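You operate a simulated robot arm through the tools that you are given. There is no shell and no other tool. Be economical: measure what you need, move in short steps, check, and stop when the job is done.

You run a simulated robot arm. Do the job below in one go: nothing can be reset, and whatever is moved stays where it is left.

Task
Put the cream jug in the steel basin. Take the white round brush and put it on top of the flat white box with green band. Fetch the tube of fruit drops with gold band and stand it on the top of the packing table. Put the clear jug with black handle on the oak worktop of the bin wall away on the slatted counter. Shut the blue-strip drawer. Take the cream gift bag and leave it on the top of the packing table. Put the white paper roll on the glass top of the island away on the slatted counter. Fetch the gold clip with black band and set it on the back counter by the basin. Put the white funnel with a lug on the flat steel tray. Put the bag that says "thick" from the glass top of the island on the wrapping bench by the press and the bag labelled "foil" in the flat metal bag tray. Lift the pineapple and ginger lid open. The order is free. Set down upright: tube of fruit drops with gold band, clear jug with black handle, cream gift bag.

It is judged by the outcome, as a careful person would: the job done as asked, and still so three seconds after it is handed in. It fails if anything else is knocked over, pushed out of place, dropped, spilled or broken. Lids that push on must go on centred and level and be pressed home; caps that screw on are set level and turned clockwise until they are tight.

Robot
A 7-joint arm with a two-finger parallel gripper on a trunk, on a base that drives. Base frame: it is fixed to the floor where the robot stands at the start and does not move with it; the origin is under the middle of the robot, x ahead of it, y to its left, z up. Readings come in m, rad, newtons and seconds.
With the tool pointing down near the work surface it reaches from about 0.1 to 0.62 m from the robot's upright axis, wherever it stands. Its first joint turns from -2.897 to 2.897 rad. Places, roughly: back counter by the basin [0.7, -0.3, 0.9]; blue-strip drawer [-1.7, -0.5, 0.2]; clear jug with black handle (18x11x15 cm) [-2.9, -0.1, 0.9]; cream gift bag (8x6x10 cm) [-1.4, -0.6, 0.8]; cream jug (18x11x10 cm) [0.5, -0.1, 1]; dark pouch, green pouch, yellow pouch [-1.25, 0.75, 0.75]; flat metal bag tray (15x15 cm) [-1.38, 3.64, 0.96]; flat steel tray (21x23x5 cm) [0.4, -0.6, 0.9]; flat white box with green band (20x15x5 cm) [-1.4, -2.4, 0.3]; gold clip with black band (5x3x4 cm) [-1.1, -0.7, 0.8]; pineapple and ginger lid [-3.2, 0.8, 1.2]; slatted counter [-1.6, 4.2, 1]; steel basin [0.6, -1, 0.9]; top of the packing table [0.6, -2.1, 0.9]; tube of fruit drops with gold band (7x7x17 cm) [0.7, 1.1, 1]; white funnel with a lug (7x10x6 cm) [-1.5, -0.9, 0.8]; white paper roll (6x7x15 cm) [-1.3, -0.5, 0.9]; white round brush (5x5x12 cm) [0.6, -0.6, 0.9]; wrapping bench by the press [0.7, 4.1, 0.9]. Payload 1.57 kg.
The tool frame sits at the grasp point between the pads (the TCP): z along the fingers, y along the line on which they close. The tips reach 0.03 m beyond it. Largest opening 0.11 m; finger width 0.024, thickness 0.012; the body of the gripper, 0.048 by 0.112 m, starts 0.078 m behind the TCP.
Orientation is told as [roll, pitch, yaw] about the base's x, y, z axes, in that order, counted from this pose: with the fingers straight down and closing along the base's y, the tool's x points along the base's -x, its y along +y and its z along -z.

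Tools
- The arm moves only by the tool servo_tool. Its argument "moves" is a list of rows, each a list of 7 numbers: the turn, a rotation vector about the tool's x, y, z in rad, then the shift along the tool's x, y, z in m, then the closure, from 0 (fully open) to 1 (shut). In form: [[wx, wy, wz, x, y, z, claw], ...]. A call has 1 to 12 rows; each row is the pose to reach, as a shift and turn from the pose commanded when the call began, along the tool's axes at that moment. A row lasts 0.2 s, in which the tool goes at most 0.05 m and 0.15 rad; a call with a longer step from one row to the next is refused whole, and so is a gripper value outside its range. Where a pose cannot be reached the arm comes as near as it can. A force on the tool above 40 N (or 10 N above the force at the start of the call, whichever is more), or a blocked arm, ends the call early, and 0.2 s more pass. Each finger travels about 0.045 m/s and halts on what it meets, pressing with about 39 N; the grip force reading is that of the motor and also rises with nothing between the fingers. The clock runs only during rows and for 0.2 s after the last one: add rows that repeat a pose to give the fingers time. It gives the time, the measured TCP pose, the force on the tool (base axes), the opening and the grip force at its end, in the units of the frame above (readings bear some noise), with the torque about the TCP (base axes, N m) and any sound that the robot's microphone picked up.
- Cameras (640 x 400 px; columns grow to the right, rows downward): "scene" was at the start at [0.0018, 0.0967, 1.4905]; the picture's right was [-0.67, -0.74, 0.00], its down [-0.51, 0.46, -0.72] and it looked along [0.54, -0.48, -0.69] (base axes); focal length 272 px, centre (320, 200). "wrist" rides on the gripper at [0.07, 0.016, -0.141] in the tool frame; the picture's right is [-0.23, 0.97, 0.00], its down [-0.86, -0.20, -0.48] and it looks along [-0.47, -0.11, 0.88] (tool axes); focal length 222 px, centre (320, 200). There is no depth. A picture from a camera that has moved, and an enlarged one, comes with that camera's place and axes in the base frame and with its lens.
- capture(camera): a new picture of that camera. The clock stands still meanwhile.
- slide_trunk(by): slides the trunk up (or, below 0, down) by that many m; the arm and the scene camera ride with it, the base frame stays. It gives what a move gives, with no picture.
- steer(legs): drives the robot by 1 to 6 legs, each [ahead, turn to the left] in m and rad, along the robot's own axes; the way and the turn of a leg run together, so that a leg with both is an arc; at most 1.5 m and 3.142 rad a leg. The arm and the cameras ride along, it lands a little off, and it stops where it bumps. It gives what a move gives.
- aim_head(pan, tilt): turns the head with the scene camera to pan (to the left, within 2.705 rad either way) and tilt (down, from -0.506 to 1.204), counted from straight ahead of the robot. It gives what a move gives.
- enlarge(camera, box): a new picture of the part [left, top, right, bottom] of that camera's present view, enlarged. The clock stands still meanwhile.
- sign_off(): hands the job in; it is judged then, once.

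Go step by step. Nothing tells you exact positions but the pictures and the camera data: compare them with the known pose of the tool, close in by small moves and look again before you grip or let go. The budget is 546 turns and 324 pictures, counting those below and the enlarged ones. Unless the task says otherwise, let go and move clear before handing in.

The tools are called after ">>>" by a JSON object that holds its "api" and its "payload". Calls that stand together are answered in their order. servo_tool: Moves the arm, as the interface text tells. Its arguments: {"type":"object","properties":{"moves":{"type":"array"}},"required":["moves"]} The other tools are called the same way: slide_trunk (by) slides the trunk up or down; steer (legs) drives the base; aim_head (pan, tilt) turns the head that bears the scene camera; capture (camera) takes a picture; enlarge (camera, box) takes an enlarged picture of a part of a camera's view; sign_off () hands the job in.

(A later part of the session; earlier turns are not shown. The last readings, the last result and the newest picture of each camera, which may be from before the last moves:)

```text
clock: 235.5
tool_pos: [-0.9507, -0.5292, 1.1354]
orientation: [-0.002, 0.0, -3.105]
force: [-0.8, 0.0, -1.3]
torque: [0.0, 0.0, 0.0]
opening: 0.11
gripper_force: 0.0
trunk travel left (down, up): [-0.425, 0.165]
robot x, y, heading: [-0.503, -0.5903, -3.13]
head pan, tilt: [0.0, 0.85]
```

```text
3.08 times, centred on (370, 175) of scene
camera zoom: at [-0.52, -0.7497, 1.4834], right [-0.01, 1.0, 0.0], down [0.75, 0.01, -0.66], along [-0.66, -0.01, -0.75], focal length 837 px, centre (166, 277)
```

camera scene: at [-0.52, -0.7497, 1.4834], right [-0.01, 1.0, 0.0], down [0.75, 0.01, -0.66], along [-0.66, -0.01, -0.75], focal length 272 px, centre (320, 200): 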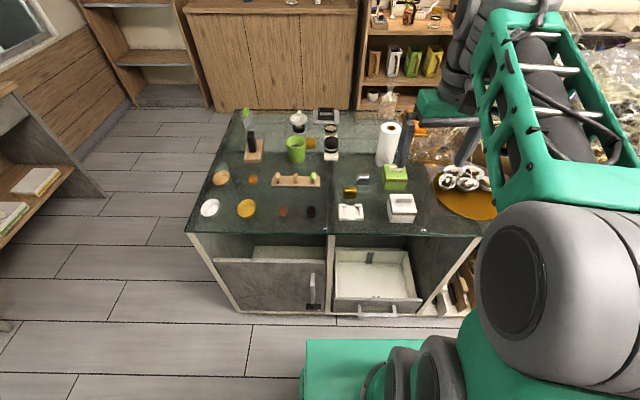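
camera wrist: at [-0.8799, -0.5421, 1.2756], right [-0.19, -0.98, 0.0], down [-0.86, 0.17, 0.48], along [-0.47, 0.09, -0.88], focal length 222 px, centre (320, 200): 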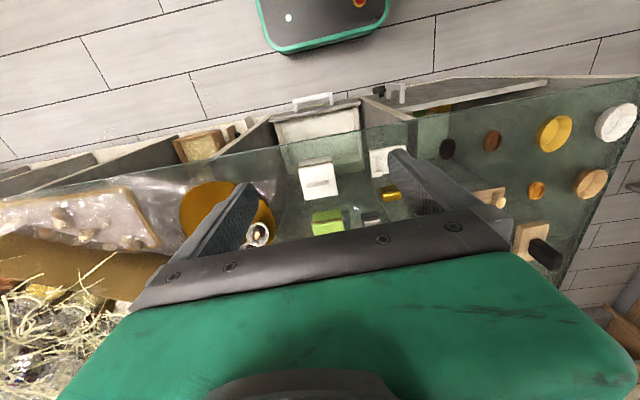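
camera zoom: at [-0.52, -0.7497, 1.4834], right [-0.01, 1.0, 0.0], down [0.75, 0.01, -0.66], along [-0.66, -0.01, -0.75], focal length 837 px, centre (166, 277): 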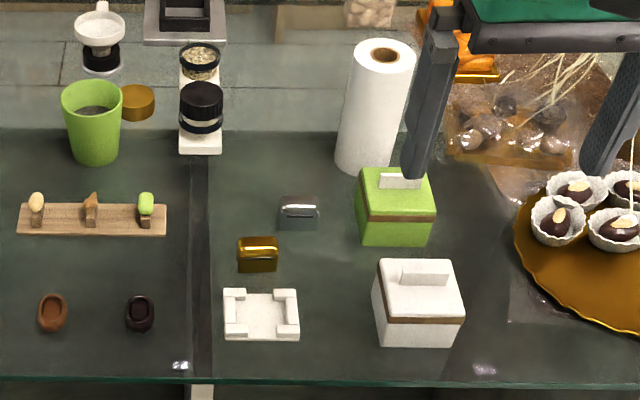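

A step was too long; resending with shorter steps.

>>> {"api": "servo_tool", "payload": {"moves": [[0, 0, 0.01, 0, 0.04, 0, 0.4], [0, 0, 0.02, -0.02, 0.08, 0, 0.4], [0, 0, 0.03, -0.05, 0.11, 0, 0.4], [0, 0, 0.037, -0.08, 0.1208, 0.02, 0.4], [0, 0, 0.037, -0.11, 0.1208, 0.05, 0.4], [0, 0, 0.037, -0.14, 0.1208, 0.08, 0.4], [0, 0, 0.037, -0.1677, 0.1208, 0.11, 0.4], [0, 0, 0.037, -0.1677, 0.1208, 0.15, 0.4], [0, 0, 0.037, -0.1677, 0.1208, 0.17, 0.4], [0, 0, 0.037, -0.1677, 0.1208, 0.17, 0.4]]}}

>>> {"api": "capture", "payload": {"camera": "wrist"}}

>>> {"api": "enlarge", "payload": {"camera": "scene", "box": [300, 110, 440, 240]}}

```text
clock: 237.7
tool_pos: [-1.1097, -0.6519, 0.9643]
orientation: [-0.001, -0.001, 3.14]
force: [0.3, 0.5, -0.6]
torque: [-0.02, -0.01, -0.01]
opening: 0.066
gripper_force: 0.0
trunk travel left (down, up): [-0.425, 0.165]
robot x, y, heading: [-0.4979, -0.5925, -3.127]
head pan, tilt: [0.0, 0.85]
```

```text
221 pictures are left
camera wrist: at [-1.0408, -0.6683, 1.1051], right [-0.23, -0.97, 0.0], down [-0.85, 0.2, 0.48], along [-0.47, 0.11, -0.88], focal length 222 px, centre (320, 200)
```

wrist: 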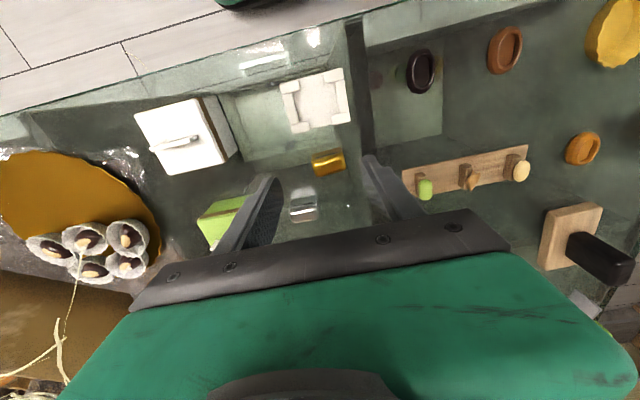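

```text
3.08 times, centred on (370, 175) of scene
camera zoom: at [-0.5201, -0.7498, 1.4833], right [-0.01, 1.0, 0.0], down [0.75, 0.01, -0.66], along [-0.66, -0.01, -0.75], focal length 837 px, centre (166, 277)
```

zoom: 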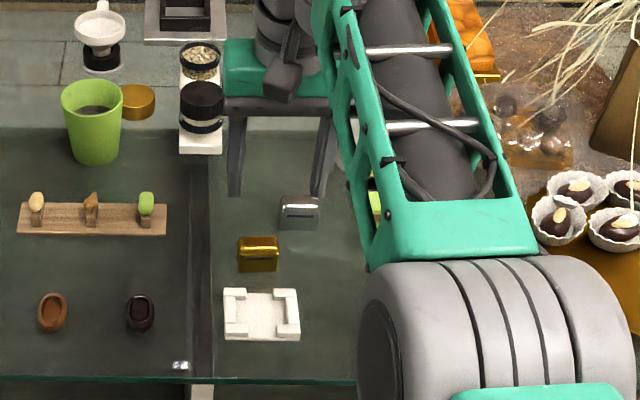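

Triangulation puts the clip at (-1.137, -0.657, 0.82). Shifting and descending onto it.

>>> {"api": "servo_tool", "payload": {"moves": [[0, 0, 0, -0.027, 0.005, 0.0, 0.4], [0, 0, 0, -0.027, 0.005, 0.04, 0.4], [0, 0, 0, -0.027, 0.005, 0.08, 0.4], [0, 0, 0, -0.027, 0.005, 0.115, 0.4], [0, 0, 0, -0.027, 0.005, 0.115, 0.4]]}}

>>> {"api": "capture", "payload": {"camera": "wrist"}}

>>> {"api": "enlarge", "payload": {"camera": "scene", "box": [310, 130, 390, 220]}}

```text
clock: 238.9
tool_pos: [-1.1388, -0.6592, 0.85]
orientation: [-0.001, -0.002, 3.142]
force: [0.1, 0.6, 0.4]
torque: [0.03, 0.02, -0.01]
opening: 0.0656
gripper_force: 0.0
trunk travel left (down, up): [-0.425, 0.165]
robot x, y, heading: [-0.5026, -0.597, -3.132]
head pan, tilt: [0.0, 0.85]
```

```text
219 pictures are left
camera wrist: at [-1.07, -0.6756, 0.9899], right [-0.23, -0.97, 0.0], down [-0.85, 0.2, 0.48], along [-0.47, 0.11, -0.88], focal length 222 px, centre (320, 200)
```

wrist: 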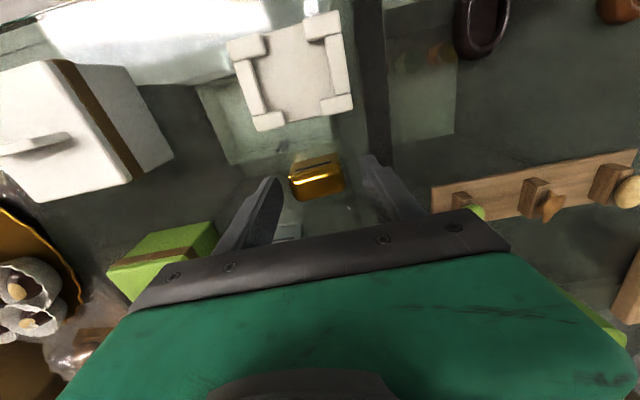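

```text
4.44 times, centred on (350, 175) of scene
camera zoom: at [-0.5202, -0.7499, 1.4833], right [-0.01, 1.0, 0.0], down [0.75, 0.01, -0.66], along [-0.66, -0.01, -0.75], focal length 1209 px, centre (187, 311)
```

zoom: 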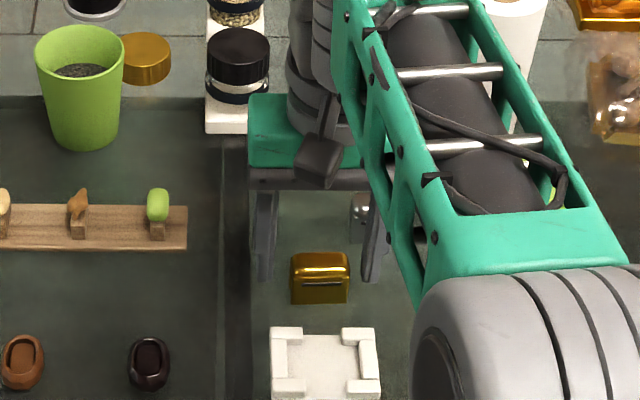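

Aligned. Lowering 12 mm and closing.

>>> {"api": "servo_tool", "payload": {"moves": [[0, 0, 0, 0, 0, 0.012, 0.4], [0, 0, 0, 0, 0, 0.012, 0.4], [0, 0, 0, 0, 0, 0.012, 1], [0, 0, 0, 0, 0, 0.012, 1], [0, 0, 0, 0, 0, 0.012, 1], [0, 0, 0, 0, 0, 0.012, 1]]}}

>>> {"api": "capture", "payload": {"camera": "wrist"}}

```text
clock: 240.3
tool_pos: [-1.1386, -0.6607, 0.8373]
orientation: [-0.002, 0.001, 3.141]
force: [0.3, -0.2, 0.2]
torque: [0.01, -0.01, 0.01]
opening: 0.043
gripper_force: 37.6
trunk travel left (down, up): [-0.425, 0.165]
robot x, y, heading: [-0.5076, -0.5933, -3.131]
head pan, tilt: [0.0, 0.85]
```

```text
217 pictures are left
camera wrist: at [-1.0704, -0.676, 0.9774], right [-0.23, -0.97, 0.0], down [-0.85, 0.2, 0.48], along [-0.47, 0.11, -0.88], focal length 222 px, centre (320, 200)
```

wrist: 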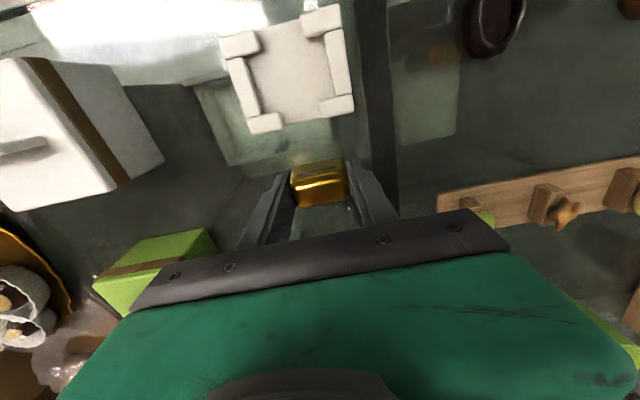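

Gripped (4.3 cm). Lifting and retracting.

>>> {"api": "servo_tool", "payload": {"moves": [[0, 0, 0, 0, 0, -0.04, 1], [0, 0, 0, 0, 0, -0.08, 1], [0, 0, 0, 0, 0, -0.12, 1], [0, 0, 0, 0, 0, -0.16, 1], [0, 0, 0, 0, 0, -0.2, 1], [0, 0, 0, 0, 0, -0.24, 1], [0, 0, 0, 0, 0, -0.28, 1], [0, 0, 0, 0.04, 0, -0.3, 1], [0, 0, 0, 0.08, 0, -0.3, 1], [0, 0, 0, 0.12, -0.02, -0.3, 1], [0, 0, 0, 0.16, -0.04, -0.3, 1], [0, 0, 0, 0.2, -0.06, -0.3, 1]]}}

>>> {"api": "enlarge", "payload": {"camera": "scene", "box": [300, 60, 480, 240]}}

```text
clock: 242.9
tool_pos: [-0.9417, -0.5981, 1.139]
orientation: [-0.003, -0.003, 3.141]
force: [0.1, -0.7, -0.5]
torque: [-0.01, 0.03, -0.03]
opening: 0.0428
gripper_force: 38.8
trunk travel left (down, up): [-0.425, 0.165]
robot x, y, heading: [-0.5029, -0.5901, -3.131]
head pan, tilt: [0.0, 0.85]
```

```text
2.22 times, centred on (390, 150) of scene
camera zoom: at [-0.5197, -0.7497, 1.4833], right [-0.01, 1.0, 0.0], down [0.75, 0.01, -0.66], along [-0.66, -0.01, -0.75], focal length 605 px, centre (164, 311)
```

zoom: 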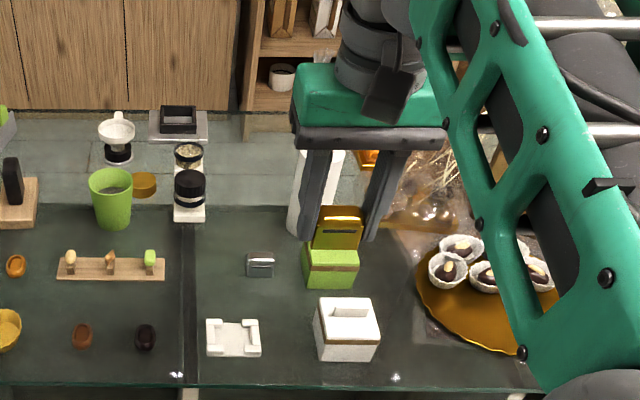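

The clip is held; neighbours are untouched. I'll back off, turn, and drive to the counter spot where the cream jug stood (about (0.46, -0.1)).

>>> {"api": "steer", "payload": {"legs": [[-0.15, 0], [0, -2.2], [0.58, 0], [0, -0.95]]}}

>>> {"api": "aim_head", "payload": {"pan": 0.0, "tilt": 0.8}}

>>> {"api": "capture", "payload": {"camera": "scene"}}

```text
clock: 252.7
tool_pos: [0.2873, 0.1825, 1.1389]
orientation: [-0.002, 0.001, 0.863]
force: [-0.9, 0.3, -0.6]
torque: [0.0, 0.01, 0.01]
opening: 0.0429
gripper_force: 39.1
trunk travel left (down, up): [-0.425, 0.165]
robot x, y, heading: [0.005, -0.1548, 0.879]
head pan, tilt: [0.0, 0.85]
stopped in leg 3: the robot was blocked; the commanded pose is now the measured one
```

```text
clock: 253.3
tool_pos: [0.2865, 0.1828, 1.1397]
orientation: [-0.002, -0.001, 0.863]
force: [0.0, -0.6, -0.3]
torque: [-0.01, -0.02, -0.03]
opening: 0.0432
gripper_force: 39.1
trunk travel left (down, up): [-0.425, 0.165]
robot x, y, heading: [0.006, -0.1551, 0.875]
head pan, tilt: [0.0, 0.799]
```

```text
215 pictures are left
camera scene: at [-0.0986, -0.039, 1.4873], right [0.77, -0.64, 0.0], down [-0.46, -0.55, -0.7], along [0.45, 0.54, -0.72], focal length 272 px, centre (320, 200)
```

scene: 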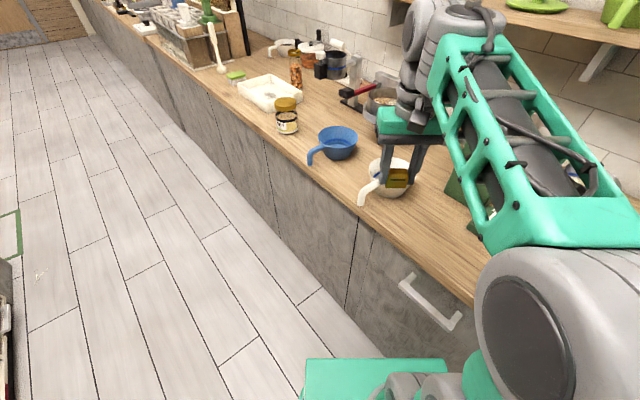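

The base corner touched the counter; backing 0.15 m then turning to face it.

>>> {"api": "steer", "payload": {"legs": [[-0.15, 0], [0, -0.87], [0.05, 0]]}}

>>> {"api": "capture", "payload": {"camera": "scene"}}

```text
clock: 257.5
tool_pos: [0.3991, -0.2699, 1.1393]
orientation: [-0.001, 0.001, -0.013]
force: [0.5, 0.0, -0.2]
torque: [0.01, 0.02, 0.0]
opening: 0.0431
gripper_force: 38.9
trunk travel left (down, up): [-0.425, 0.165]
robot x, y, heading: [-0.0373, -0.2699, 0.005]
head pan, tilt: [0.0, 0.799]
```

```text
214 pictures are left
camera scene: at [-0.017, -0.1147, 1.4873], right [0.0, -1.0, 0.0], down [-0.72, 0.0, -0.7], along [0.7, 0.0, -0.72], focal length 272 px, centre (320, 200)
```

scene: 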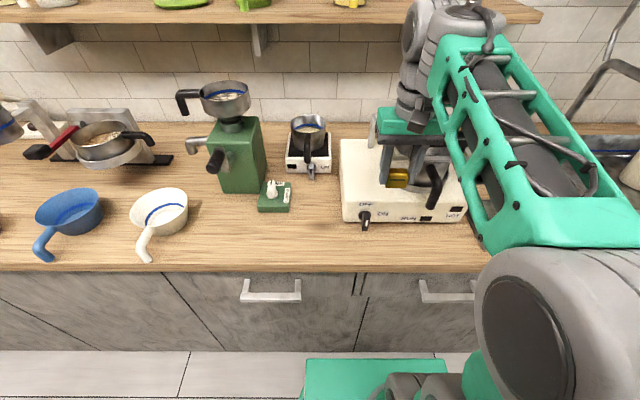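

Free spot between the green switch block and the cream machine, about (0.43, -0.10). Moving over and down to just above the surface.

>>> {"api": "servo_tool", "payload": {"moves": [[0, 0, 0, 0, 0.04, 0, 1], [0, 0, 0, 0, 0.08, 0, 1], [0, 0, 0, -0.01, 0.12, 0, 1], [0, 0, 0, -0.03, 0.16, 0, 1], [0, 0, 0, -0.03, 0.17, 0.04, 1], [0, 0, 0, -0.03, 0.17, 0.08, 1], [0, 0, 0, -0.03, 0.17, 0.12, 1], [0, 0, 0, -0.03, 0.17, 0.16, 1], [0, 0, 0, -0.03, 0.17, 0.195, 1], [0, 0, 0, -0.03, 0.17, 0.195, 1]]}}

>>> {"api": "enlarge", "payload": {"camera": "scene", "box": [250, 150, 370, 280]}}

```text
clock: 259.7
tool_pos: [0.4333, -0.0998, 0.9432]
orientation: [-0.002, -0.001, -0.013]
force: [-0.4, 0.0, 0.5]
torque: [0.0, 0.02, 0.02]
opening: 0.0432
gripper_force: 38.8
trunk travel left (down, up): [-0.425, 0.165]
robot x, y, heading: [-0.0357, -0.2707, 0.001]
head pan, tilt: [0.0, 0.799]
```

```text
3.08 times, centred on (310, 215) of scene
camera zoom: at [-0.0173, -0.1146, 1.4873], right [0.0, -1.0, 0.0], down [-0.72, 0.0, -0.7], along [0.7, 0.0, -0.72], focal length 837 px, centre (351, 154)
```

zoom: 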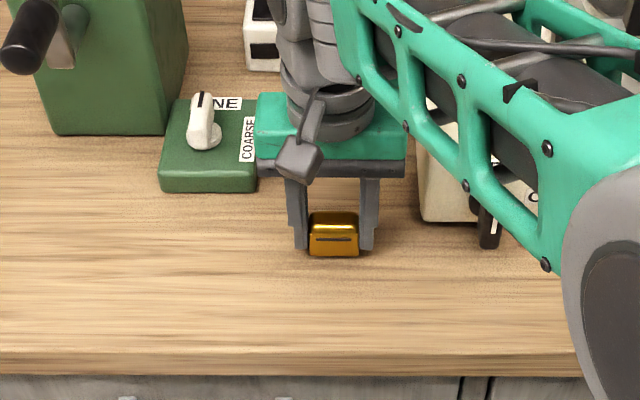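

Near the surface; lowering in small steps.

>>> {"api": "servo_tool", "payload": {"moves": [[0, 0, 0, 0, 0, 0.006, 1], [0, 0, 0, 0, 0, 0.012, 1], [0, 0, 0, 0, 0, 0.012, 1]]}}

>>> {"api": "servo_tool", "payload": {"moves": [[0, 0, 0, 0, 0, 0.004, 1], [0, 0, 0, 0, 0, 0.008, 1], [0, 0, 0, 0, 0, 0.008, 1]]}}

```text
clock: 260.5
tool_pos: [0.431, -0.1002, 0.936]
orientation: [0.005, -0.007, -0.015]
force: [-2.1, -1.1, 34.1]
torque: [-0.11, 0.12, -0.02]
opening: 0.0432
gripper_force: 39.3
trunk travel left (down, up): [-0.425, 0.165]
robot x, y, heading: [-0.0387, -0.2715, -0.004]
head pan, tilt: [0.0, 0.799]
```

```text
clock: 261.0
tool_pos: [0.434, -0.099, 0.931]
orientation: [0.004, -0.012, -0.013]
force: [0.3, 0.9, 12.8]
torque: [-0.11, 0.07, 0.02]
opening: 0.0434
gripper_force: 38.6
trunk travel left (down, up): [-0.425, 0.165]
robot x, y, heading: [-0.0388, -0.2669, 0.0]
head pan, tilt: [0.0, 0.799]
stopped in row 2: the force on the tool passed its limit at 47 N (the readings are from after the stop); the commanded pose is now the measured one
```

On the counter. Releasing and lifting.

>>> {"api": "servo_tool", "payload": {"moves": [[0, 0, 0, 0, 0, -0.004, 1], [0, 0, 0, 0, 0, -0.004, 0.4], [0, 0, 0, 0, 0, -0.004, 0.3], [0, 0, 0, 0, 0, -0.004, 0.3], [0, 0, 0, 0, 0, -0.004, 0.3], [0, 0, 0, 0, 0, -0.04, 0.3], [0, 0, 0, 0, 0, -0.08, 0.3], [0, 0, 0, 0, 0, -0.12, 0.3], [0, 0, 0, 0, 0, -0.16, 0.3], [0, 0, 0, 0.02, 0, -0.2, 0.3]]}}

>>> {"api": "aim_head", "payload": {"pan": 0.6, "tilt": 0.6}}

>>> {"api": "capture", "payload": {"camera": "scene"}}

```text
clock: 263.2
tool_pos: [0.4139, -0.1021, 1.1265]
orientation: [0.004, -0.006, -0.014]
force: [-0.2, 0.9, -0.5]
torque: [0.02, 0.02, 0.01]
opening: 0.0772
gripper_force: 0.1
trunk travel left (down, up): [-0.425, 0.165]
robot x, y, heading: [-0.0376, -0.2734, -0.002]
head pan, tilt: [0.0, 0.799]
```

```text
clock: 264.2
tool_pos: [0.413, -0.1009, 1.1259]
orientation: [0.004, -0.006, -0.015]
force: [0.7, -0.3, 0.2]
torque: [-0.01, 0.01, 0.03]
opening: 0.0773
gripper_force: 0.1
trunk travel left (down, up): [-0.425, 0.165]
robot x, y, heading: [-0.04, -0.2656, 0.0]
head pan, tilt: [0.6, 0.6]
```

```text
212 pictures are left
camera scene: at [-0.0251, -0.0648, 1.5042], right [0.56, -0.83, 0.0], down [-0.47, -0.32, -0.82], along [0.68, 0.46, -0.57], focal length 272 px, centre (320, 200)
```

scene: 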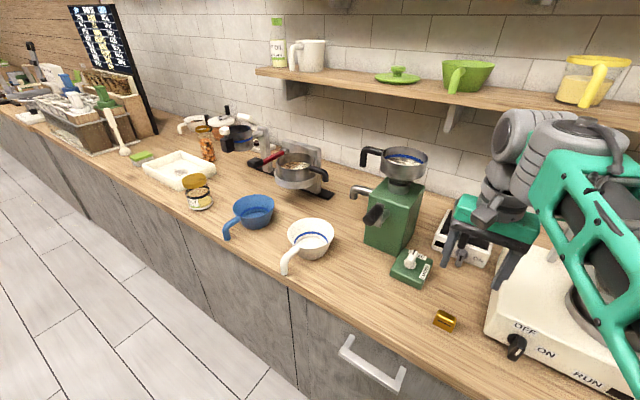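

The clip sits on the counter. Now the tube of fruit drops near (0.7, 1.1); zooming.

>>> {"api": "enlarge", "payload": {"camera": "scene", "box": [140, 90, 290, 220]}}

```text
3.08 times, centred on (215, 155) of scene
camera zoom: at [-0.0251, -0.0648, 1.5042], right [0.56, -0.83, 0.0], down [-0.47, -0.32, -0.82], along [0.68, 0.46, -0.57], focal length 837 px, centre (643, 338)
```

zoom: 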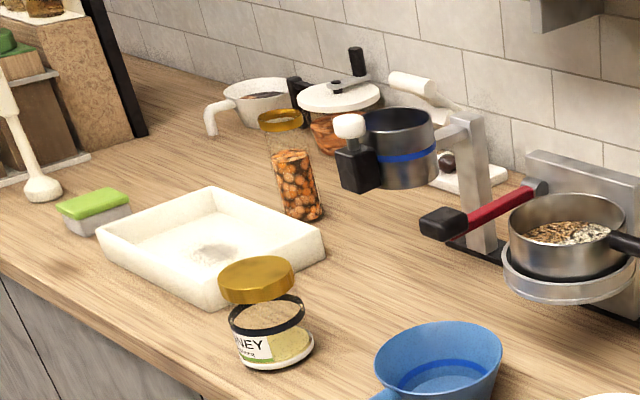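

The tube stands at about (0.689, 1.081). I'll drive left along the counter to face it.

>>> {"api": "steer", "payload": {"legs": [[-0.1, 0], [0, 1.5708], [1.35, 0], [0, -1.5708], [0.17, 0]]}}

>>> {"api": "aim_head", "payload": {"pan": 0.0, "tilt": 0.7}}

>>> {"api": "capture", "payload": {"camera": "scene"}}

>>> {"api": "capture", "payload": {"camera": "wrist"}}

```text
clock: 280.7
tool_pos: [0.4161, 1.3139, 1.1271]
orientation: [0.002, -0.006, 0.027]
force: [0.2, -0.2, 0.3]
torque: [0.0, 0.05, -0.01]
opening: 0.0769
gripper_force: 0.1
trunk travel left (down, up): [-0.425, 0.165]
robot x, y, heading: [-0.0267, 1.1303, 0.045]
head pan, tilt: [0.6, 0.6]
```

```text
clock: 281.7
tool_pos: [0.4142, 1.3153, 1.1256]
orientation: [0.003, -0.007, 0.029]
force: [0.1, 0.3, -0.4]
torque: [-0.01, -0.02, 0.03]
opening: 0.0769
gripper_force: 0.0
trunk travel left (down, up): [-0.425, 0.165]
robot x, y, heading: [-0.0306, 1.13, 0.042]
head pan, tilt: [0.0, 0.7]
```

```text
210 pictures are left
camera scene: at [-0.0108, 1.2828, 1.4956], right [0.04, -1.0, 0.0], down [-0.64, -0.03, -0.77], along [0.76, 0.03, -0.64], focal length 272 px, centre (320, 200)
```

scene: 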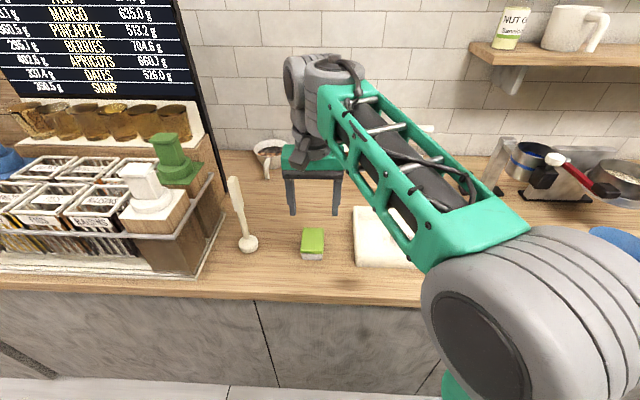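

```text
209 pictures are left
camera wrist: at [0.3432, 1.3287, 1.2661], right [0.2, 0.98, 0.0], down [0.86, -0.18, 0.48], along [0.47, -0.09, -0.88], focal length 222 px, centre (320, 200)
```

wrist: 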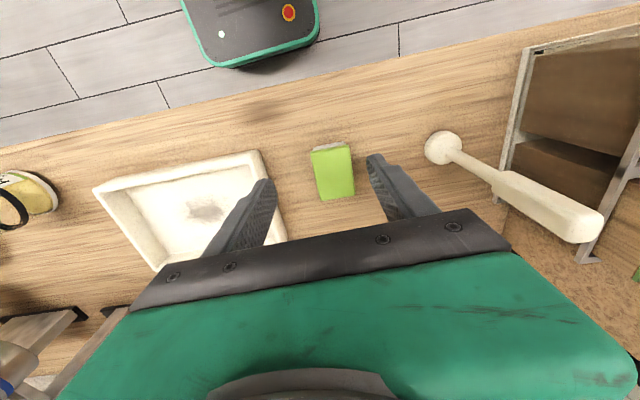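

The tube is hidden behind the arm. Shifting the gripper right to y 1.08 and looking with the wrist camera.

>>> {"api": "servo_tool", "payload": {"moves": [[0, 0, 0, 0, -0.04, -0.02, 0.3], [0, 0, 0, 0, -0.08, -0.04, 0.3], [0, 0, 0, 0, -0.12, -0.04, 0.3], [0, 0, 0, -0.02, -0.16, -0.04, 0.3], [0, 0, 0, -0.05, -0.195, -0.04, 0.3], [0, 0, 0, -0.08, -0.23, -0.04, 0.3], [0, 0, 0, -0.08, -0.23, -0.04, 0.3]]}}

>>> {"api": "capture", "payload": {"camera": "wrist"}}

>>> {"api": "capture", "payload": {"camera": "scene"}}

```text
clock: 283.3
tool_pos: [0.5016, 1.0847, 1.1659]
orientation: [0.002, -0.006, 0.031]
force: [-0.8, 0.7, 0.2]
torque: [-0.02, 0.05, -0.02]
opening: 0.0766
gripper_force: 0.1
trunk travel left (down, up): [-0.425, 0.165]
robot x, y, heading: [-0.0337, 1.1272, 0.04]
head pan, tilt: [0.0, 0.7]
```

```text
208 pictures are left
camera wrist: at [0.4286, 1.1, 1.3047], right [0.2, 0.98, 0.0], down [0.86, -0.18, 0.48], along [0.47, -0.09, -0.88], focal length 222 px, centre (320, 200)
```

wrist: 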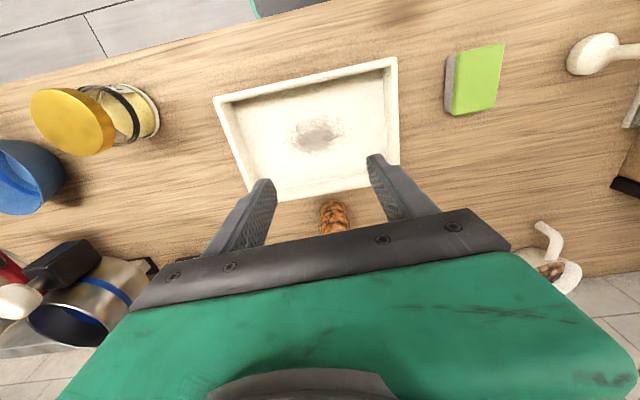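

```text
207 pictures are left
camera scene: at [-0.0106, 1.2824, 1.4956], right [0.04, -1.0, 0.0], down [-0.64, -0.03, -0.76], along [0.76, 0.03, -0.64], focal length 272 px, centre (320, 200)
```

scene: 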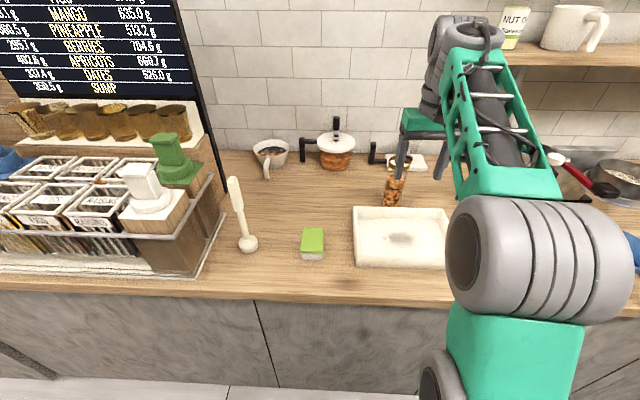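

The tube is near (0.675, 1.075), a bit far. I'll edge the base forward and then hover over it with fingers wide open.

>>> {"api": "steer", "payload": {"legs": [[0.07, 0]]}}

>>> {"api": "servo_tool", "payload": {"moves": [[0, 0, 0, -0.03, 0, 0, 0], [0, 0, 0, -0.06, 0, 0, 0], [0, 0, 0, -0.09, -0.005, 0, 0], [0, 0, 0, -0.1, -0.008, 0, 0], [0, 0, 0, -0.1, -0.008, 0, 0]]}}

>>> {"api": "capture", "payload": {"camera": "wrist"}}

>>> {"api": "enlarge", "payload": {"camera": "scene", "box": [320, 80, 500, 240]}}

```text
clock: 284.3
tool_pos: [0.572, 1.0892, 1.1642]
orientation: [0.004, -0.005, 0.026]
force: [0.8, -0.2, -0.2]
torque: [-0.01, 0.03, -0.01]
opening: 0.0768
gripper_force: 0.0
trunk travel left (down, up): [-0.425, 0.165]
robot x, y, heading: [0.0429, 1.1301, 0.039]
head pan, tilt: [0.0, 0.7]
```

```text
clock: 285.3
tool_pos: [0.6694, 1.0851, 1.1653]
orientation: [0.001, -0.024, 0.023]
force: [15.1, -0.3, -20.8]
torque: [-0.16, 0.19, -0.15]
opening: 0.11
gripper_force: 0.1
out of reach, approached as far as the arm can: row 4
trunk travel left (down, up): [-0.425, 0.165]
robot x, y, heading: [0.0415, 1.1288, 0.037]
head pan, tilt: [0.0, 0.7]
stopped in row 4: the force on the tool passed its limit at 104 N (the readings are from after the stop); the commanded pose is now the measured one
```

```text
206 pictures are left
camera wrist: at [0.5943, 1.0998, 1.3042], right [0.2, 0.98, 0.01], down [0.85, -0.18, 0.5], along [0.49, -0.1, -0.87], focal length 222 px, centre (320, 200)
```

wrist: 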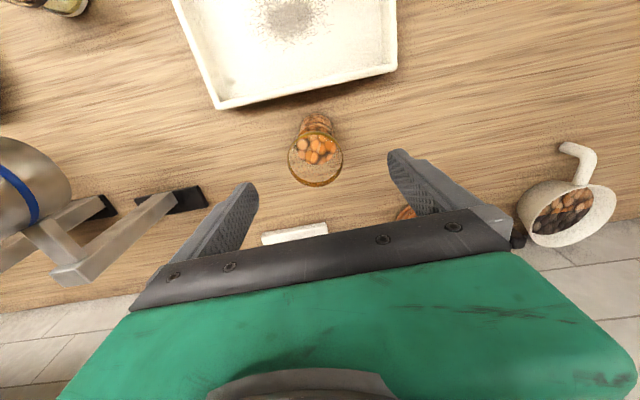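

```text
2.50 times, centred on (410, 160) of scene
camera zoom: at [0.0603, 1.2856, 1.4956], right [0.04, -1.0, 0.0], down [-0.64, -0.03, -0.77], along [0.76, 0.03, -0.64], focal length 680 px, centre (95, 300)
```

zoom: 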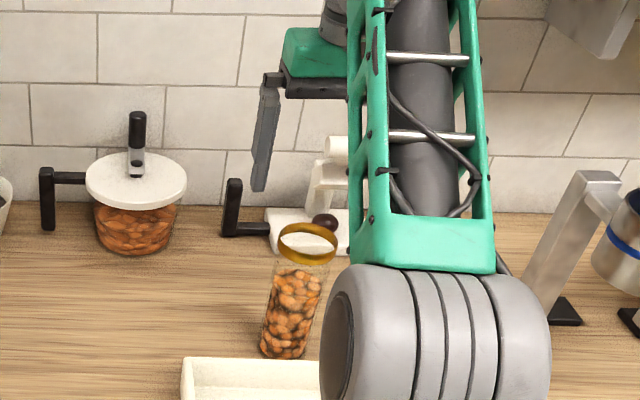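

The tube's open ring top is directly below the fingers at about (0.67, 1.08). The arm strained at full stretch, so I'll ease back 1 cm and check forces before descending.

>>> {"api": "servo_tool", "payload": {"moves": [[0, 0, 0, 0.01, 0, 0.0, 0], [0, 0, 0, 0.01, 0, 0.02, 0], [0, 0, 0, 0.006, -0.003, 0.04, 0], [0, 0, 0, 0.006, -0.003, 0.04, 0]]}}

>>> {"api": "capture", "payload": {"camera": "scene"}}

```text
clock: 286.3
tool_pos: [0.6632, 1.082, 1.1248]
orientation: [0.003, -0.021, 0.028]
force: [0.4, -0.3, -0.1]
torque: [0.01, -0.02, 0.01]
opening: 0.11
gripper_force: 0.0
trunk travel left (down, up): [-0.425, 0.165]
robot x, y, heading: [0.0412, 1.1339, 0.041]
head pan, tilt: [0.0, 0.7]
```

```text
204 pictures are left
camera scene: at [0.0609, 1.2855, 1.4956], right [0.04, -1.0, 0.0], down [-0.64, -0.03, -0.76], along [0.76, 0.03, -0.64], focal length 272 px, centre (320, 200)
```

scene: 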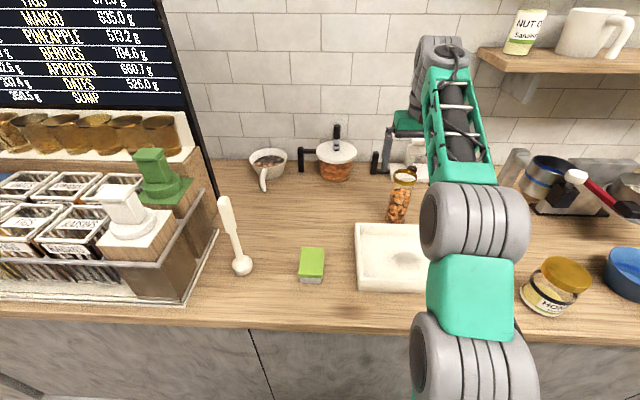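

Force is back to zero and geometry agrees. Descending over the tube to z about 1.0.

>>> {"api": "servo_tool", "payload": {"moves": [[0, 0.01, 0, -0.007, -0.002, 0.03, 0], [0, 0.02, 0, -0.007, -0.002, 0.06, 0], [0, 0.02, 0, -0.007, -0.002, 0.09, 0], [0, 0.02, 0, -0.007, -0.002, 0.12, 0], [0, 0.02, 0, -0.007, -0.002, 0.12, 0]]}}

>>> {"api": "capture", "payload": {"camera": "wrist"}}

>>> {"api": "enlarge", "payload": {"camera": "scene", "box": [340, 90, 480, 230]}}

```text
clock: 287.5
tool_pos: [0.6727, 1.0804, 1.0072]
orientation: [0.002, -0.002, 0.026]
force: [-0.1, -0.4, -0.5]
torque: [-0.02, 0.01, 0.0]
opening: 0.11
gripper_force: 0.1
trunk travel left (down, up): [-0.425, 0.165]
robot x, y, heading: [0.0444, 1.1305, 0.043]
head pan, tilt: [0.0, 0.7]
```

```text
203 pictures are left
camera wrist: at [0.6017, 1.0955, 1.1466], right [0.2, 0.98, 0.0], down [0.86, -0.18, 0.48], along [0.47, -0.1, -0.88], focal length 222 px, centre (320, 200)
```

wrist: 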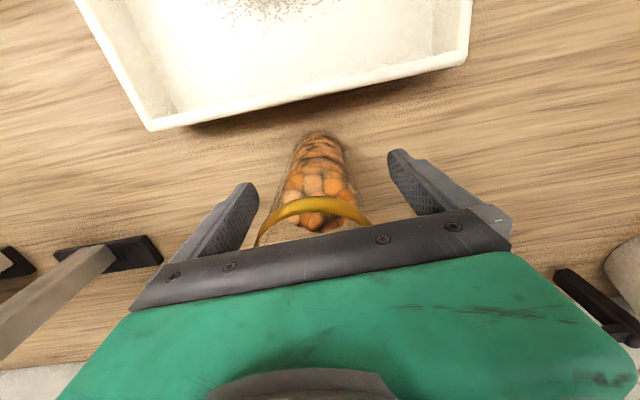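

```text
2.86 times, centred on (410, 160) of scene
camera zoom: at [0.0611, 1.2855, 1.4956], right [0.04, -1.0, 0.0], down [-0.64, -0.03, -0.76], along [0.76, 0.03, -0.64], focal length 777 px, centre (63, 314)
```

zoom: 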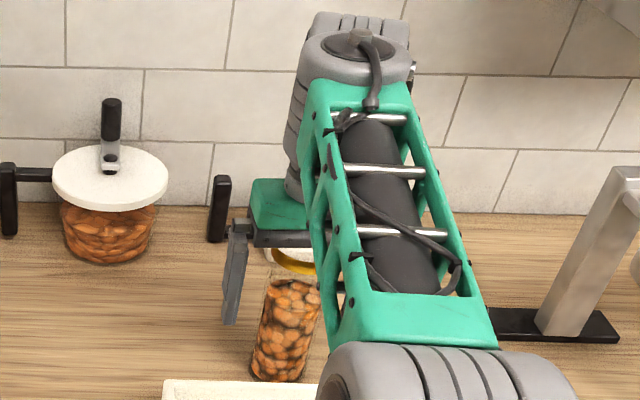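

Centred on the tube. Closing and lifting.

>>> {"api": "servo_tool", "payload": {"moves": [[0, 0, 0, 0, 0, 0, 1], [0, 0, 0, 0, 0, 0, 1], [0, 0, 0, 0, 0, 0, 1], [0, 0, 0, 0, 0, 0, 1], [0, 0, 0, 0, 0, -0.01, 1], [0, 0, 0, 0, 0, -0.03, 1], [0, 0, 0, 0.02, 0, -0.06, 1], [0, 0, 0, 0.05, 0, -0.09, 1], [0, 0, 0, 0.09, 0, -0.11, 1], [0, 0, 0, 0.13, 0, -0.13, 1], [0, 0, 0, 0.17, 0, -0.15, 1], [0, 0, 0, 0.21, 0, -0.17, 1]]}}

>>> {"api": "capture", "payload": {"camera": "scene"}}

```text
clock: 290.1
tool_pos: [0.4578, 1.0754, 1.179]
orientation: [0.001, 0.001, 0.026]
force: [0.1, 0.1, -2.9]
torque: [0.0, 0.02, 0.01]
opening: 0.0608
gripper_force: 39.0
trunk travel left (down, up): [-0.425, 0.165]
robot x, y, heading: [0.0409, 1.1276, 0.04]
head pan, tilt: [0.0, 0.7]
```

```text
201 pictures are left
camera scene: at [0.0608, 1.2856, 1.4956], right [0.04, -1.0, 0.0], down [-0.64, -0.03, -0.76], along [0.76, 0.03, -0.64], focal length 272 px, centre (320, 200)
```

scene: 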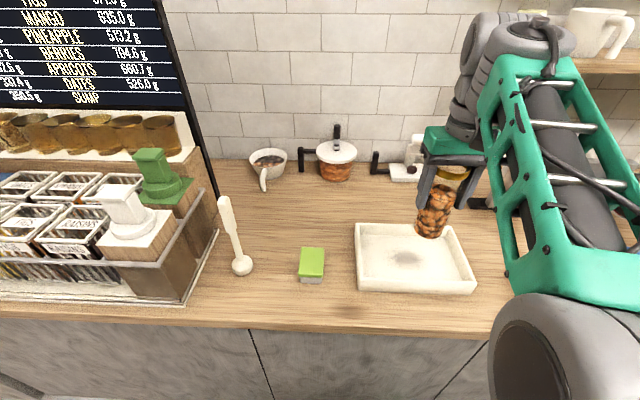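

Tube held upright. Backing off and driving down the aisle to the packing table.

>>> {"api": "steer", "payload": {"legs": [[-0.2, 0], [0, -1.61], [1.45, 0], [1.35, 0], [0, 1.5708], [0.1, 0]]}}

>>> {"api": "aim_head", "payload": {"pan": -0.1, "tilt": 0.75}}

>>> {"api": "capture", "payload": {"camera": "scene"}}

```text
clock: 313.3
tool_pos: [0.5124, -1.7482, 1.1797]
orientation: [0.001, 0.0, 0.035]
force: [0.3, -0.3, -2.1]
torque: [-0.03, 0.02, 0.01]
opening: 0.0604
gripper_force: 39.6
trunk travel left (down, up): [-0.425, 0.165]
robot x, y, heading: [0.0922, -1.6993, 0.05]
head pan, tilt: [0.0, 0.7]
```

```text
clock: 314.0
tool_pos: [0.5111, -1.7483, 1.1794]
orientation: [0.004, -0.002, 0.036]
force: [-0.1, -0.2, -2.5]
torque: [-0.04, 0.04, 0.01]
opening: 0.0598
gripper_force: 39.0
trunk travel left (down, up): [-0.425, 0.165]
robot x, y, heading: [0.0921, -1.7004, 0.047]
head pan, tilt: [-0.099, 0.75]
```

```text
200 pictures are left
camera scene: at [0.1083, -1.5504, 1.4914], right [-0.05, -1.0, 0.0], down [-0.68, 0.03, -0.73], along [0.73, -0.04, -0.68], focal length 272 px, centre (320, 200)
```

scene: 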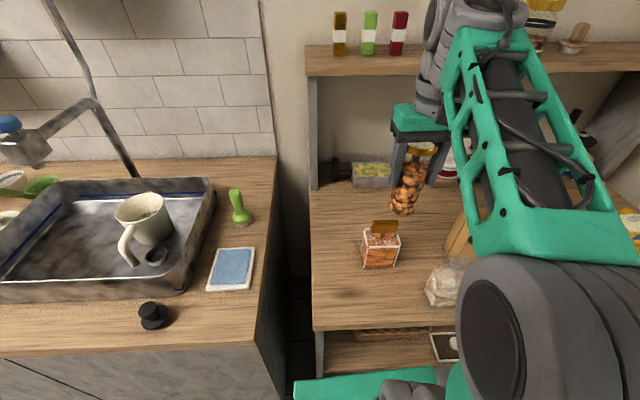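

I'll place the tube at the free front-left spot (0.42, -1.635), moving over and lowering near the surface.

>>> {"api": "servo_tool", "payload": {"moves": [[0, 0, 0, 0.04, 0.0, 0, 1], [0, 0, 0, 0.08, 0.02, 0, 1], [0, 0, 0, 0.087, 0.06, 0, 1], [0, 0, 0, 0.087, 0.1, 0, 1], [0, 0, 0, 0.087, 0.116, 0.03, 1], [0, 0, 0, 0.087, 0.116, 0.07, 1], [0, 0, 0, 0.087, 0.116, 0.11, 1], [0, 0, 0, 0.087, 0.116, 0.15, 1], [0, 0, 0, 0.087, 0.116, 0.185, 1], [0, 0, 0, 0.087, 0.116, 0.185, 1]]}}

>>> {"api": "enlarge", "payload": {"camera": "scene", "box": [300, 140, 480, 340]}}

```text
clock: 315.9
tool_pos: [0.4237, -1.6391, 0.9582]
orientation: [-0.051, 0.207, 0.012]
force: [-0.8, 0.4, -3.1]
torque: [0.02, 0.0, 0.0]
opening: 0.0594
gripper_force: 39.5
trunk travel left (down, up): [-0.425, 0.165]
robot x, y, heading: [0.0941, -1.6991, 0.049]
head pan, tilt: [-0.099, 0.75]
stopped in row 9: the arm was blocked; the commanded pose is now the measured one
```

```text
2.00 times, centred on (390, 240) of scene
camera zoom: at [0.1092, -1.5504, 1.4792], right [-0.05, -1.0, 0.0], down [-0.68, 0.03, -0.73], along [0.73, -0.04, -0.68], focal length 544 px, centre (180, 120)
```

zoom: 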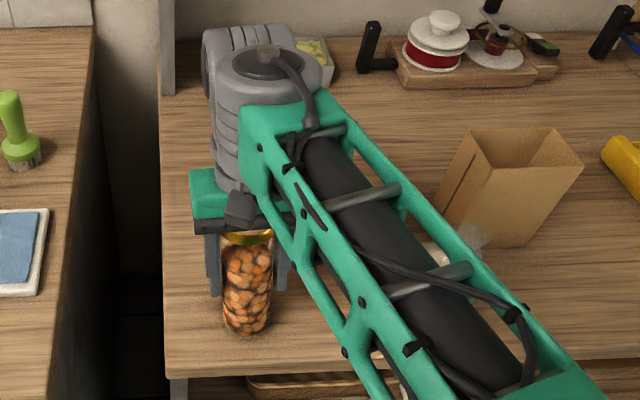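

The arm stalled and tilted because it's too close to the base. I'll lift back up level, then back the base off about 0.12 m before lowering.

>>> {"api": "servo_tool", "payload": {"moves": [[0, 0, 0, 0, 0, -0.03, 1], [0, -0.05, 0, 0, 0, -0.06, 1], [0, -0.1, 0, 0, 0, -0.09, 1], [0.02, -0.15, 0, 0, 0, -0.12, 1], [0.05, -0.207, -0.02, 0, 0, -0.14, 1], [0.05, -0.207, -0.02, 0, 0, -0.14, 1]]}}

>>> {"api": "capture", "payload": {"camera": "scene"}}

```text
clock: 317.3
tool_pos: [0.4503, -1.6314, 1.1068]
orientation: [-0.098, -0.002, 0.049]
force: [0.0, -0.3, -2.4]
torque: [0.0, 0.0, 0.03]
opening: 0.0594
gripper_force: 39.2
trunk travel left (down, up): [-0.425, 0.165]
robot x, y, heading: [0.0914, -1.6989, 0.049]
head pan, tilt: [-0.099, 0.75]
```

```text
198 pictures are left
camera scene: at [0.1085, -1.5502, 1.4913], right [-0.05, -1.0, 0.0], down [-0.68, 0.03, -0.73], along [0.73, -0.04, -0.68], focal length 272 px, centre (320, 200)
```

scene: 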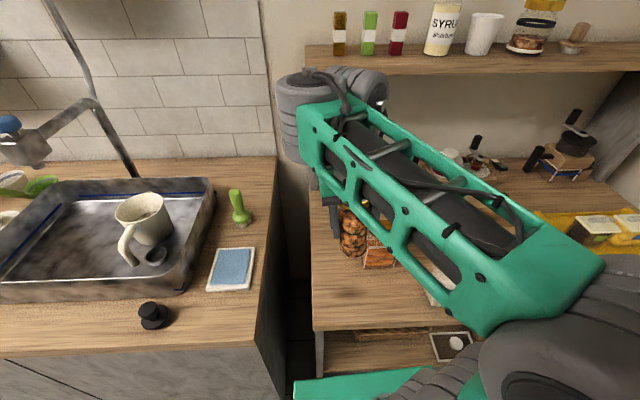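

>>> {"api": "steer", "payload": {"legs": [[-0.13, 0]]}}

>>> {"api": "servo_tool", "payload": {"moves": [[-0.05, 0, 0.02, -0.03, 0, 0, 1], [-0.098, 0, 0.05, -0.06, 0, 0, 1], [-0.098, 0, 0.05, -0.1, 0.005, 0, 1], [-0.098, 0, 0.05, -0.1, 0.005, 0, 1]]}}

>>> {"api": "capture", "payload": {"camera": "scene"}}

```text
clock: 318.6
tool_pos: [0.3197, -1.6399, 1.1066]
orientation: [-0.095, -0.001, 0.043]
force: [-0.3, 0.1, -1.4]
torque: [0.01, -0.01, 0.03]
opening: 0.0594
gripper_force: 39.3
trunk travel left (down, up): [-0.425, 0.165]
robot x, y, heading: [-0.0402, -1.7026, 0.046]
head pan, tilt: [-0.099, 0.75]
```

```text
clock: 319.6
tool_pos: [0.4194, -1.6307, 1.1073]
orientation: [0.0, -0.002, -0.007]
force: [0.6, 0.1, -3.0]
torque: [0.01, 0.08, 0.03]
opening: 0.0596
gripper_force: 39.3
trunk travel left (down, up): [-0.425, 0.165]
robot x, y, heading: [-0.0379, -1.7016, 0.046]
head pan, tilt: [-0.099, 0.75]
```

```text
197 pictures are left
camera scene: at [-0.0211, -1.5563, 1.4913], right [-0.05, -1.0, 0.0], down [-0.68, 0.04, -0.73], along [0.73, -0.04, -0.68], focal length 272 px, centre (320, 200)
```

scene: 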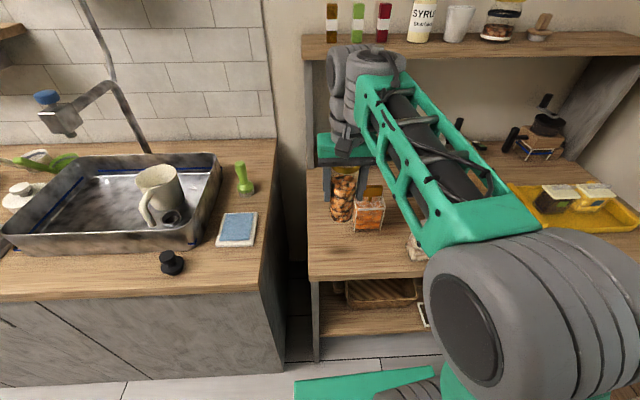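

Level again at (0.42, -1.63). Descending.

>>> {"api": "servo_tool", "payload": {"moves": [[0, 0, 0, 0, 0, 0.04, 1], [0, 0, 0, 0, 0, 0.08, 1], [0, 0, 0, 0, 0, 0.11, 1], [0, 0, 0, 0, 0, 0.12, 1], [0, 0, 0, 0, 0, 0.12, 1]]}}

>>> {"api": "enlarge", "payload": {"camera": "scene", "box": [290, 130, 460, 310]}}

```text
clock: 320.8
tool_pos: [0.4206, -1.6294, 0.9862]
orientation: [0.0, -0.003, -0.006]
force: [-0.6, 0.3, -2.2]
torque: [0.0, 0.03, 0.03]
opening: 0.0592
gripper_force: 38.5
trunk travel left (down, up): [-0.425, 0.165]
robot x, y, heading: [-0.036, -1.7075, 0.045]
head pan, tilt: [-0.099, 0.75]
```

```text
2.22 times, centred on (375, 220) of scene
camera zoom: at [-0.0217, -1.5566, 1.4913], right [-0.05, -1.0, 0.0], down [-0.68, 0.04, -0.73], along [0.73, -0.04, -0.68], focal length 605 px, centre (198, 156)
```

zoom: 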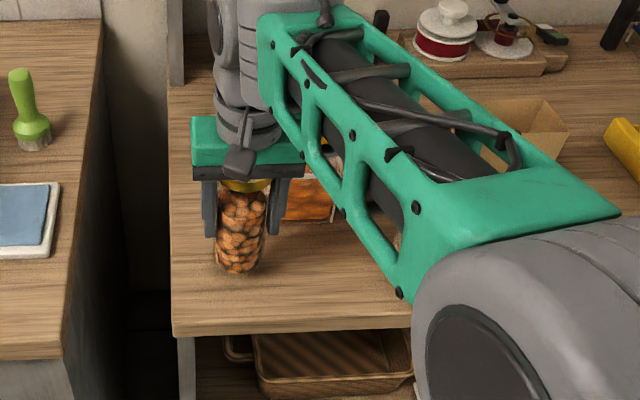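

>>> {"api": "servo_tool", "payload": {"moves": [[0, 0, 0, 0, 0, 0.005, 1], [0, 0, 0, 0, 0, 0.01, 1], [0, 0, 0, 0, 0, 0.01, 1]]}}

>>> {"api": "servo_tool", "payload": {"moves": [[0, 0, 0, 0, 0, 0.004, 1], [0, 0, 0, 0, 0, 0.007, 1], [0, 0, 0, 0, 0, 0.007, 1]]}}

```text
clock: 321.6
tool_pos: [0.4203, -1.6289, 0.9769]
orientation: [0.003, -0.004, -0.006]
force: [0.6, 0.2, -3.0]
torque: [0.01, 0.05, -0.02]
opening: 0.0596
gripper_force: 38.6
trunk travel left (down, up): [-0.425, 0.165]
robot x, y, heading: [-0.0355, -1.7022, 0.043]
head pan, tilt: [-0.099, 0.75]
```

```text
clock: 322.4
tool_pos: [0.4202, -1.6294, 0.9704]
orientation: [0.0, -0.004, -0.003]
force: [0.8, 0.0, -2.6]
torque: [0.03, 0.01, 0.03]
opening: 0.0595
gripper_force: 39.1
trunk travel left (down, up): [-0.425, 0.165]
robot x, y, heading: [-0.0388, -1.7042, 0.041]
head pan, tilt: [-0.099, 0.75]
```

>>> {"api": "servo_tool", "payload": {"moves": [[0, 0, 0, 0, 0, 0.004, 1], [0, 0, 0, 0, 0, 0.007, 1], [0, 0, 0, 0, 0, 0.007, 1]]}}

>>> {"api": "servo_tool", "payload": {"moves": [[0, 0, 0, 0, 0, 0.003, 1], [0, 0, 0, 0, 0, 0.006, 1], [0, 0, 0, 0, 0, 0.006, 1]]}}

```text
clock: 323.2
tool_pos: [0.4206, -1.6296, 0.9636]
orientation: [0.002, -0.004, -0.004]
force: [0.3, 0.0, -1.9]
torque: [-0.01, -0.01, 0.02]
opening: 0.0594
gripper_force: 38.8
trunk travel left (down, up): [-0.425, 0.165]
robot x, y, heading: [-0.038, -1.7051, 0.052]
head pan, tilt: [-0.099, 0.75]
```

```text
clock: 324.0
tool_pos: [0.4198, -1.6293, 0.9565]
orientation: [0.001, -0.005, -0.006]
force: [0.2, -0.1, -2.4]
torque: [-0.02, 0.0, -0.03]
opening: 0.0595
gripper_force: 39.0
trunk travel left (down, up): [-0.425, 0.165]
robot x, y, heading: [-0.0357, -1.7052, 0.048]
head pan, tilt: [-0.099, 0.75]
```

>>> {"api": "servo_tool", "payload": {"moves": [[0, 0, 0, 0, 0, 0.004, 1], [0, 0, 0, 0, 0, 0.008, 1], [0, 0, 0, 0, 0, 0.008, 1]]}}

>>> {"api": "enlarge", "payload": {"camera": "scene", "box": [290, 130, 460, 310]}}

```text
clock: 324.8
tool_pos: [0.419, -1.6292, 0.9527]
orientation: [0.005, -0.011, -0.007]
force: [-5.4, -2.6, 31.4]
torque: [-0.37, 1.13, 0.03]
opening: 0.0594
gripper_force: 38.6
trunk travel left (down, up): [-0.425, 0.165]
robot x, y, heading: [-0.0365, -1.704, 0.041]
head pan, tilt: [-0.099, 0.75]
```

```text
2.22 times, centred on (375, 220) of scene
camera zoom: at [-0.0243, -1.5573, 1.4919], right [-0.05, -1.0, 0.0], down [-0.68, 0.04, -0.73], along [0.73, -0.04, -0.68], focal length 605 px, centre (198, 156)
```

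zoom: 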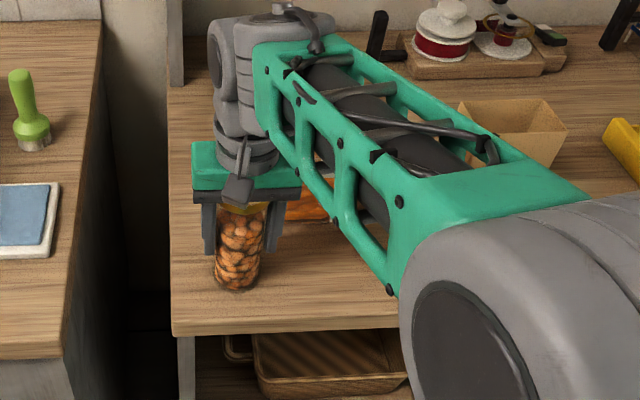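

Standing on the table. Easing off 3 mm, opening, and lifting straight up.

>>> {"api": "servo_tool", "payload": {"moves": [[0, 0, 0, 0, 0, -0.003, 1], [0, 0, 0, 0, 0, -0.003, 0.35], [0, 0, 0, 0, 0, -0.003, 0.25], [0, 0, 0, 0, 0, -0.003, 0.15], [0, 0, 0, 0, 0, -0.003, 0.1], [0, 0, 0, 0, 0, -0.003, 0.1], [0, 0, 0, 0, 0, -0.04, 0.1], [0, 0, 0, 0, 0, -0.08, 0.1], [0, 0, 0, 0, 0, -0.12, 0.1], [0, 0, 0, 0, 0, -0.16, 0.1], [0, 0, 0, 0, 0, -0.2, 0.1]]}}

>>> {"api": "capture", "payload": {"camera": "scene"}}

```text
clock: 327.2
tool_pos: [0.4208, -1.631, 1.15]
orientation: [0.003, -0.003, -0.005]
force: [0.2, -0.3, 0.1]
torque: [-0.01, -0.01, 0.0]
opening: 0.0992
gripper_force: 0.1
trunk travel left (down, up): [-0.425, 0.165]
robot x, y, heading: [-0.0342, -1.6997, 0.047]
head pan, tilt: [-0.099, 0.75]
```

```text
194 pictures are left
camera scene: at [-0.022, -1.5567, 1.4913], right [-0.05, -1.0, 0.0], down [-0.68, 0.04, -0.73], along [0.73, -0.04, -0.68], focal length 272 px, centre (320, 200)
```

scene: 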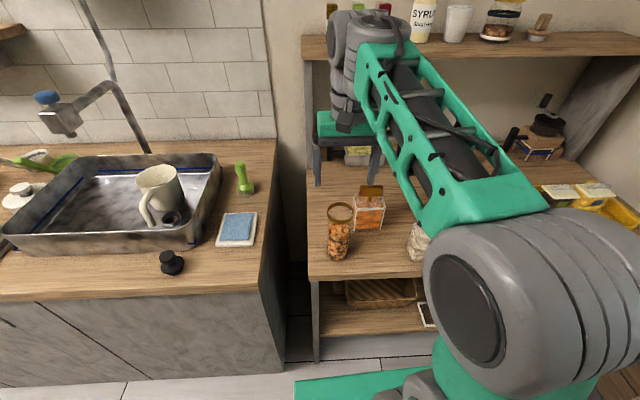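

Tube and bag both stand on the packing table. Next: the white funnel on the island (about (-1.52, -0.85)), reached from the -x aisle.

>>> {"api": "steer", "payload": {"legs": [[-0.2, 0], [0, 3.1], [1.0, 0], [1.05, 0], [0, -1.5708], [0.78, 0]]}}

>>> {"api": "steer", "payload": {"legs": [[0, -1.5708]]}}

>>> {"api": "aim_head", "payload": {"pan": 0.0, "tilt": 0.75}}

>>> {"api": "capture", "payload": {"camera": "scene"}}

```text
clock: 353.6
tool_pos: [-2.4011, -0.5782, 1.1494]
orientation: [0.001, -0.004, 1.616]
force: [0.3, -0.3, 0.3]
torque: [0.02, 0.02, 0.0]
opening: 0.0989
gripper_force: 0.0
trunk travel left (down, up): [-0.425, 0.165]
robot x, y, heading: [-2.3054, -1.0322, 1.668]
head pan, tilt: [-0.099, 0.75]
```

```text
clock: 357.8
tool_pos: [-1.8504, -0.9355, 1.1491]
orientation: [0.001, -0.004, 0.045]
force: [1.5, -0.8, 0.7]
torque: [0.02, -0.04, 0.01]
opening: 0.0992
gripper_force: 0.0
trunk travel left (down, up): [-0.425, 0.165]
robot x, y, heading: [-2.3045, -1.0321, 0.101]
head pan, tilt: [-0.099, 0.75]
```

```text
clock: 358.4
tool_pos: [-1.8508, -0.9357, 1.1492]
orientation: [0.001, -0.004, 0.045]
force: [-0.4, -0.4, -0.1]
torque: [0.0, 0.0, -0.04]
opening: 0.0988
gripper_force: 0.0
trunk travel left (down, up): [-0.425, 0.165]
robot x, y, heading: [-2.3028, -1.0324, 0.099]
head pan, tilt: [0.0, 0.75]
```

```text
193 pictures are left
camera scene: at [-2.2971, -0.8767, 1.4913], right [0.1, -1.0, 0.0], down [-0.68, -0.07, -0.73], along [0.73, 0.07, -0.68], focal length 272 px, centre (320, 200)
```

scene: 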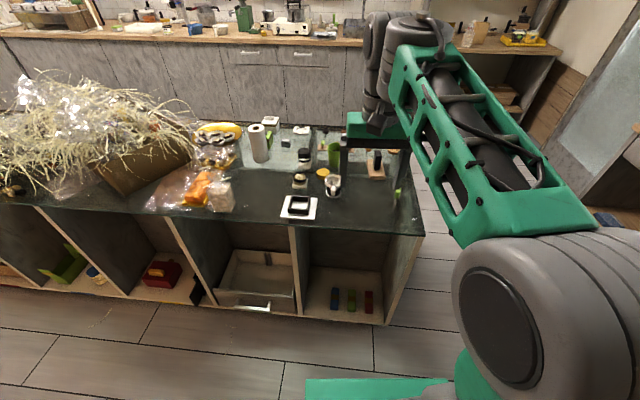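

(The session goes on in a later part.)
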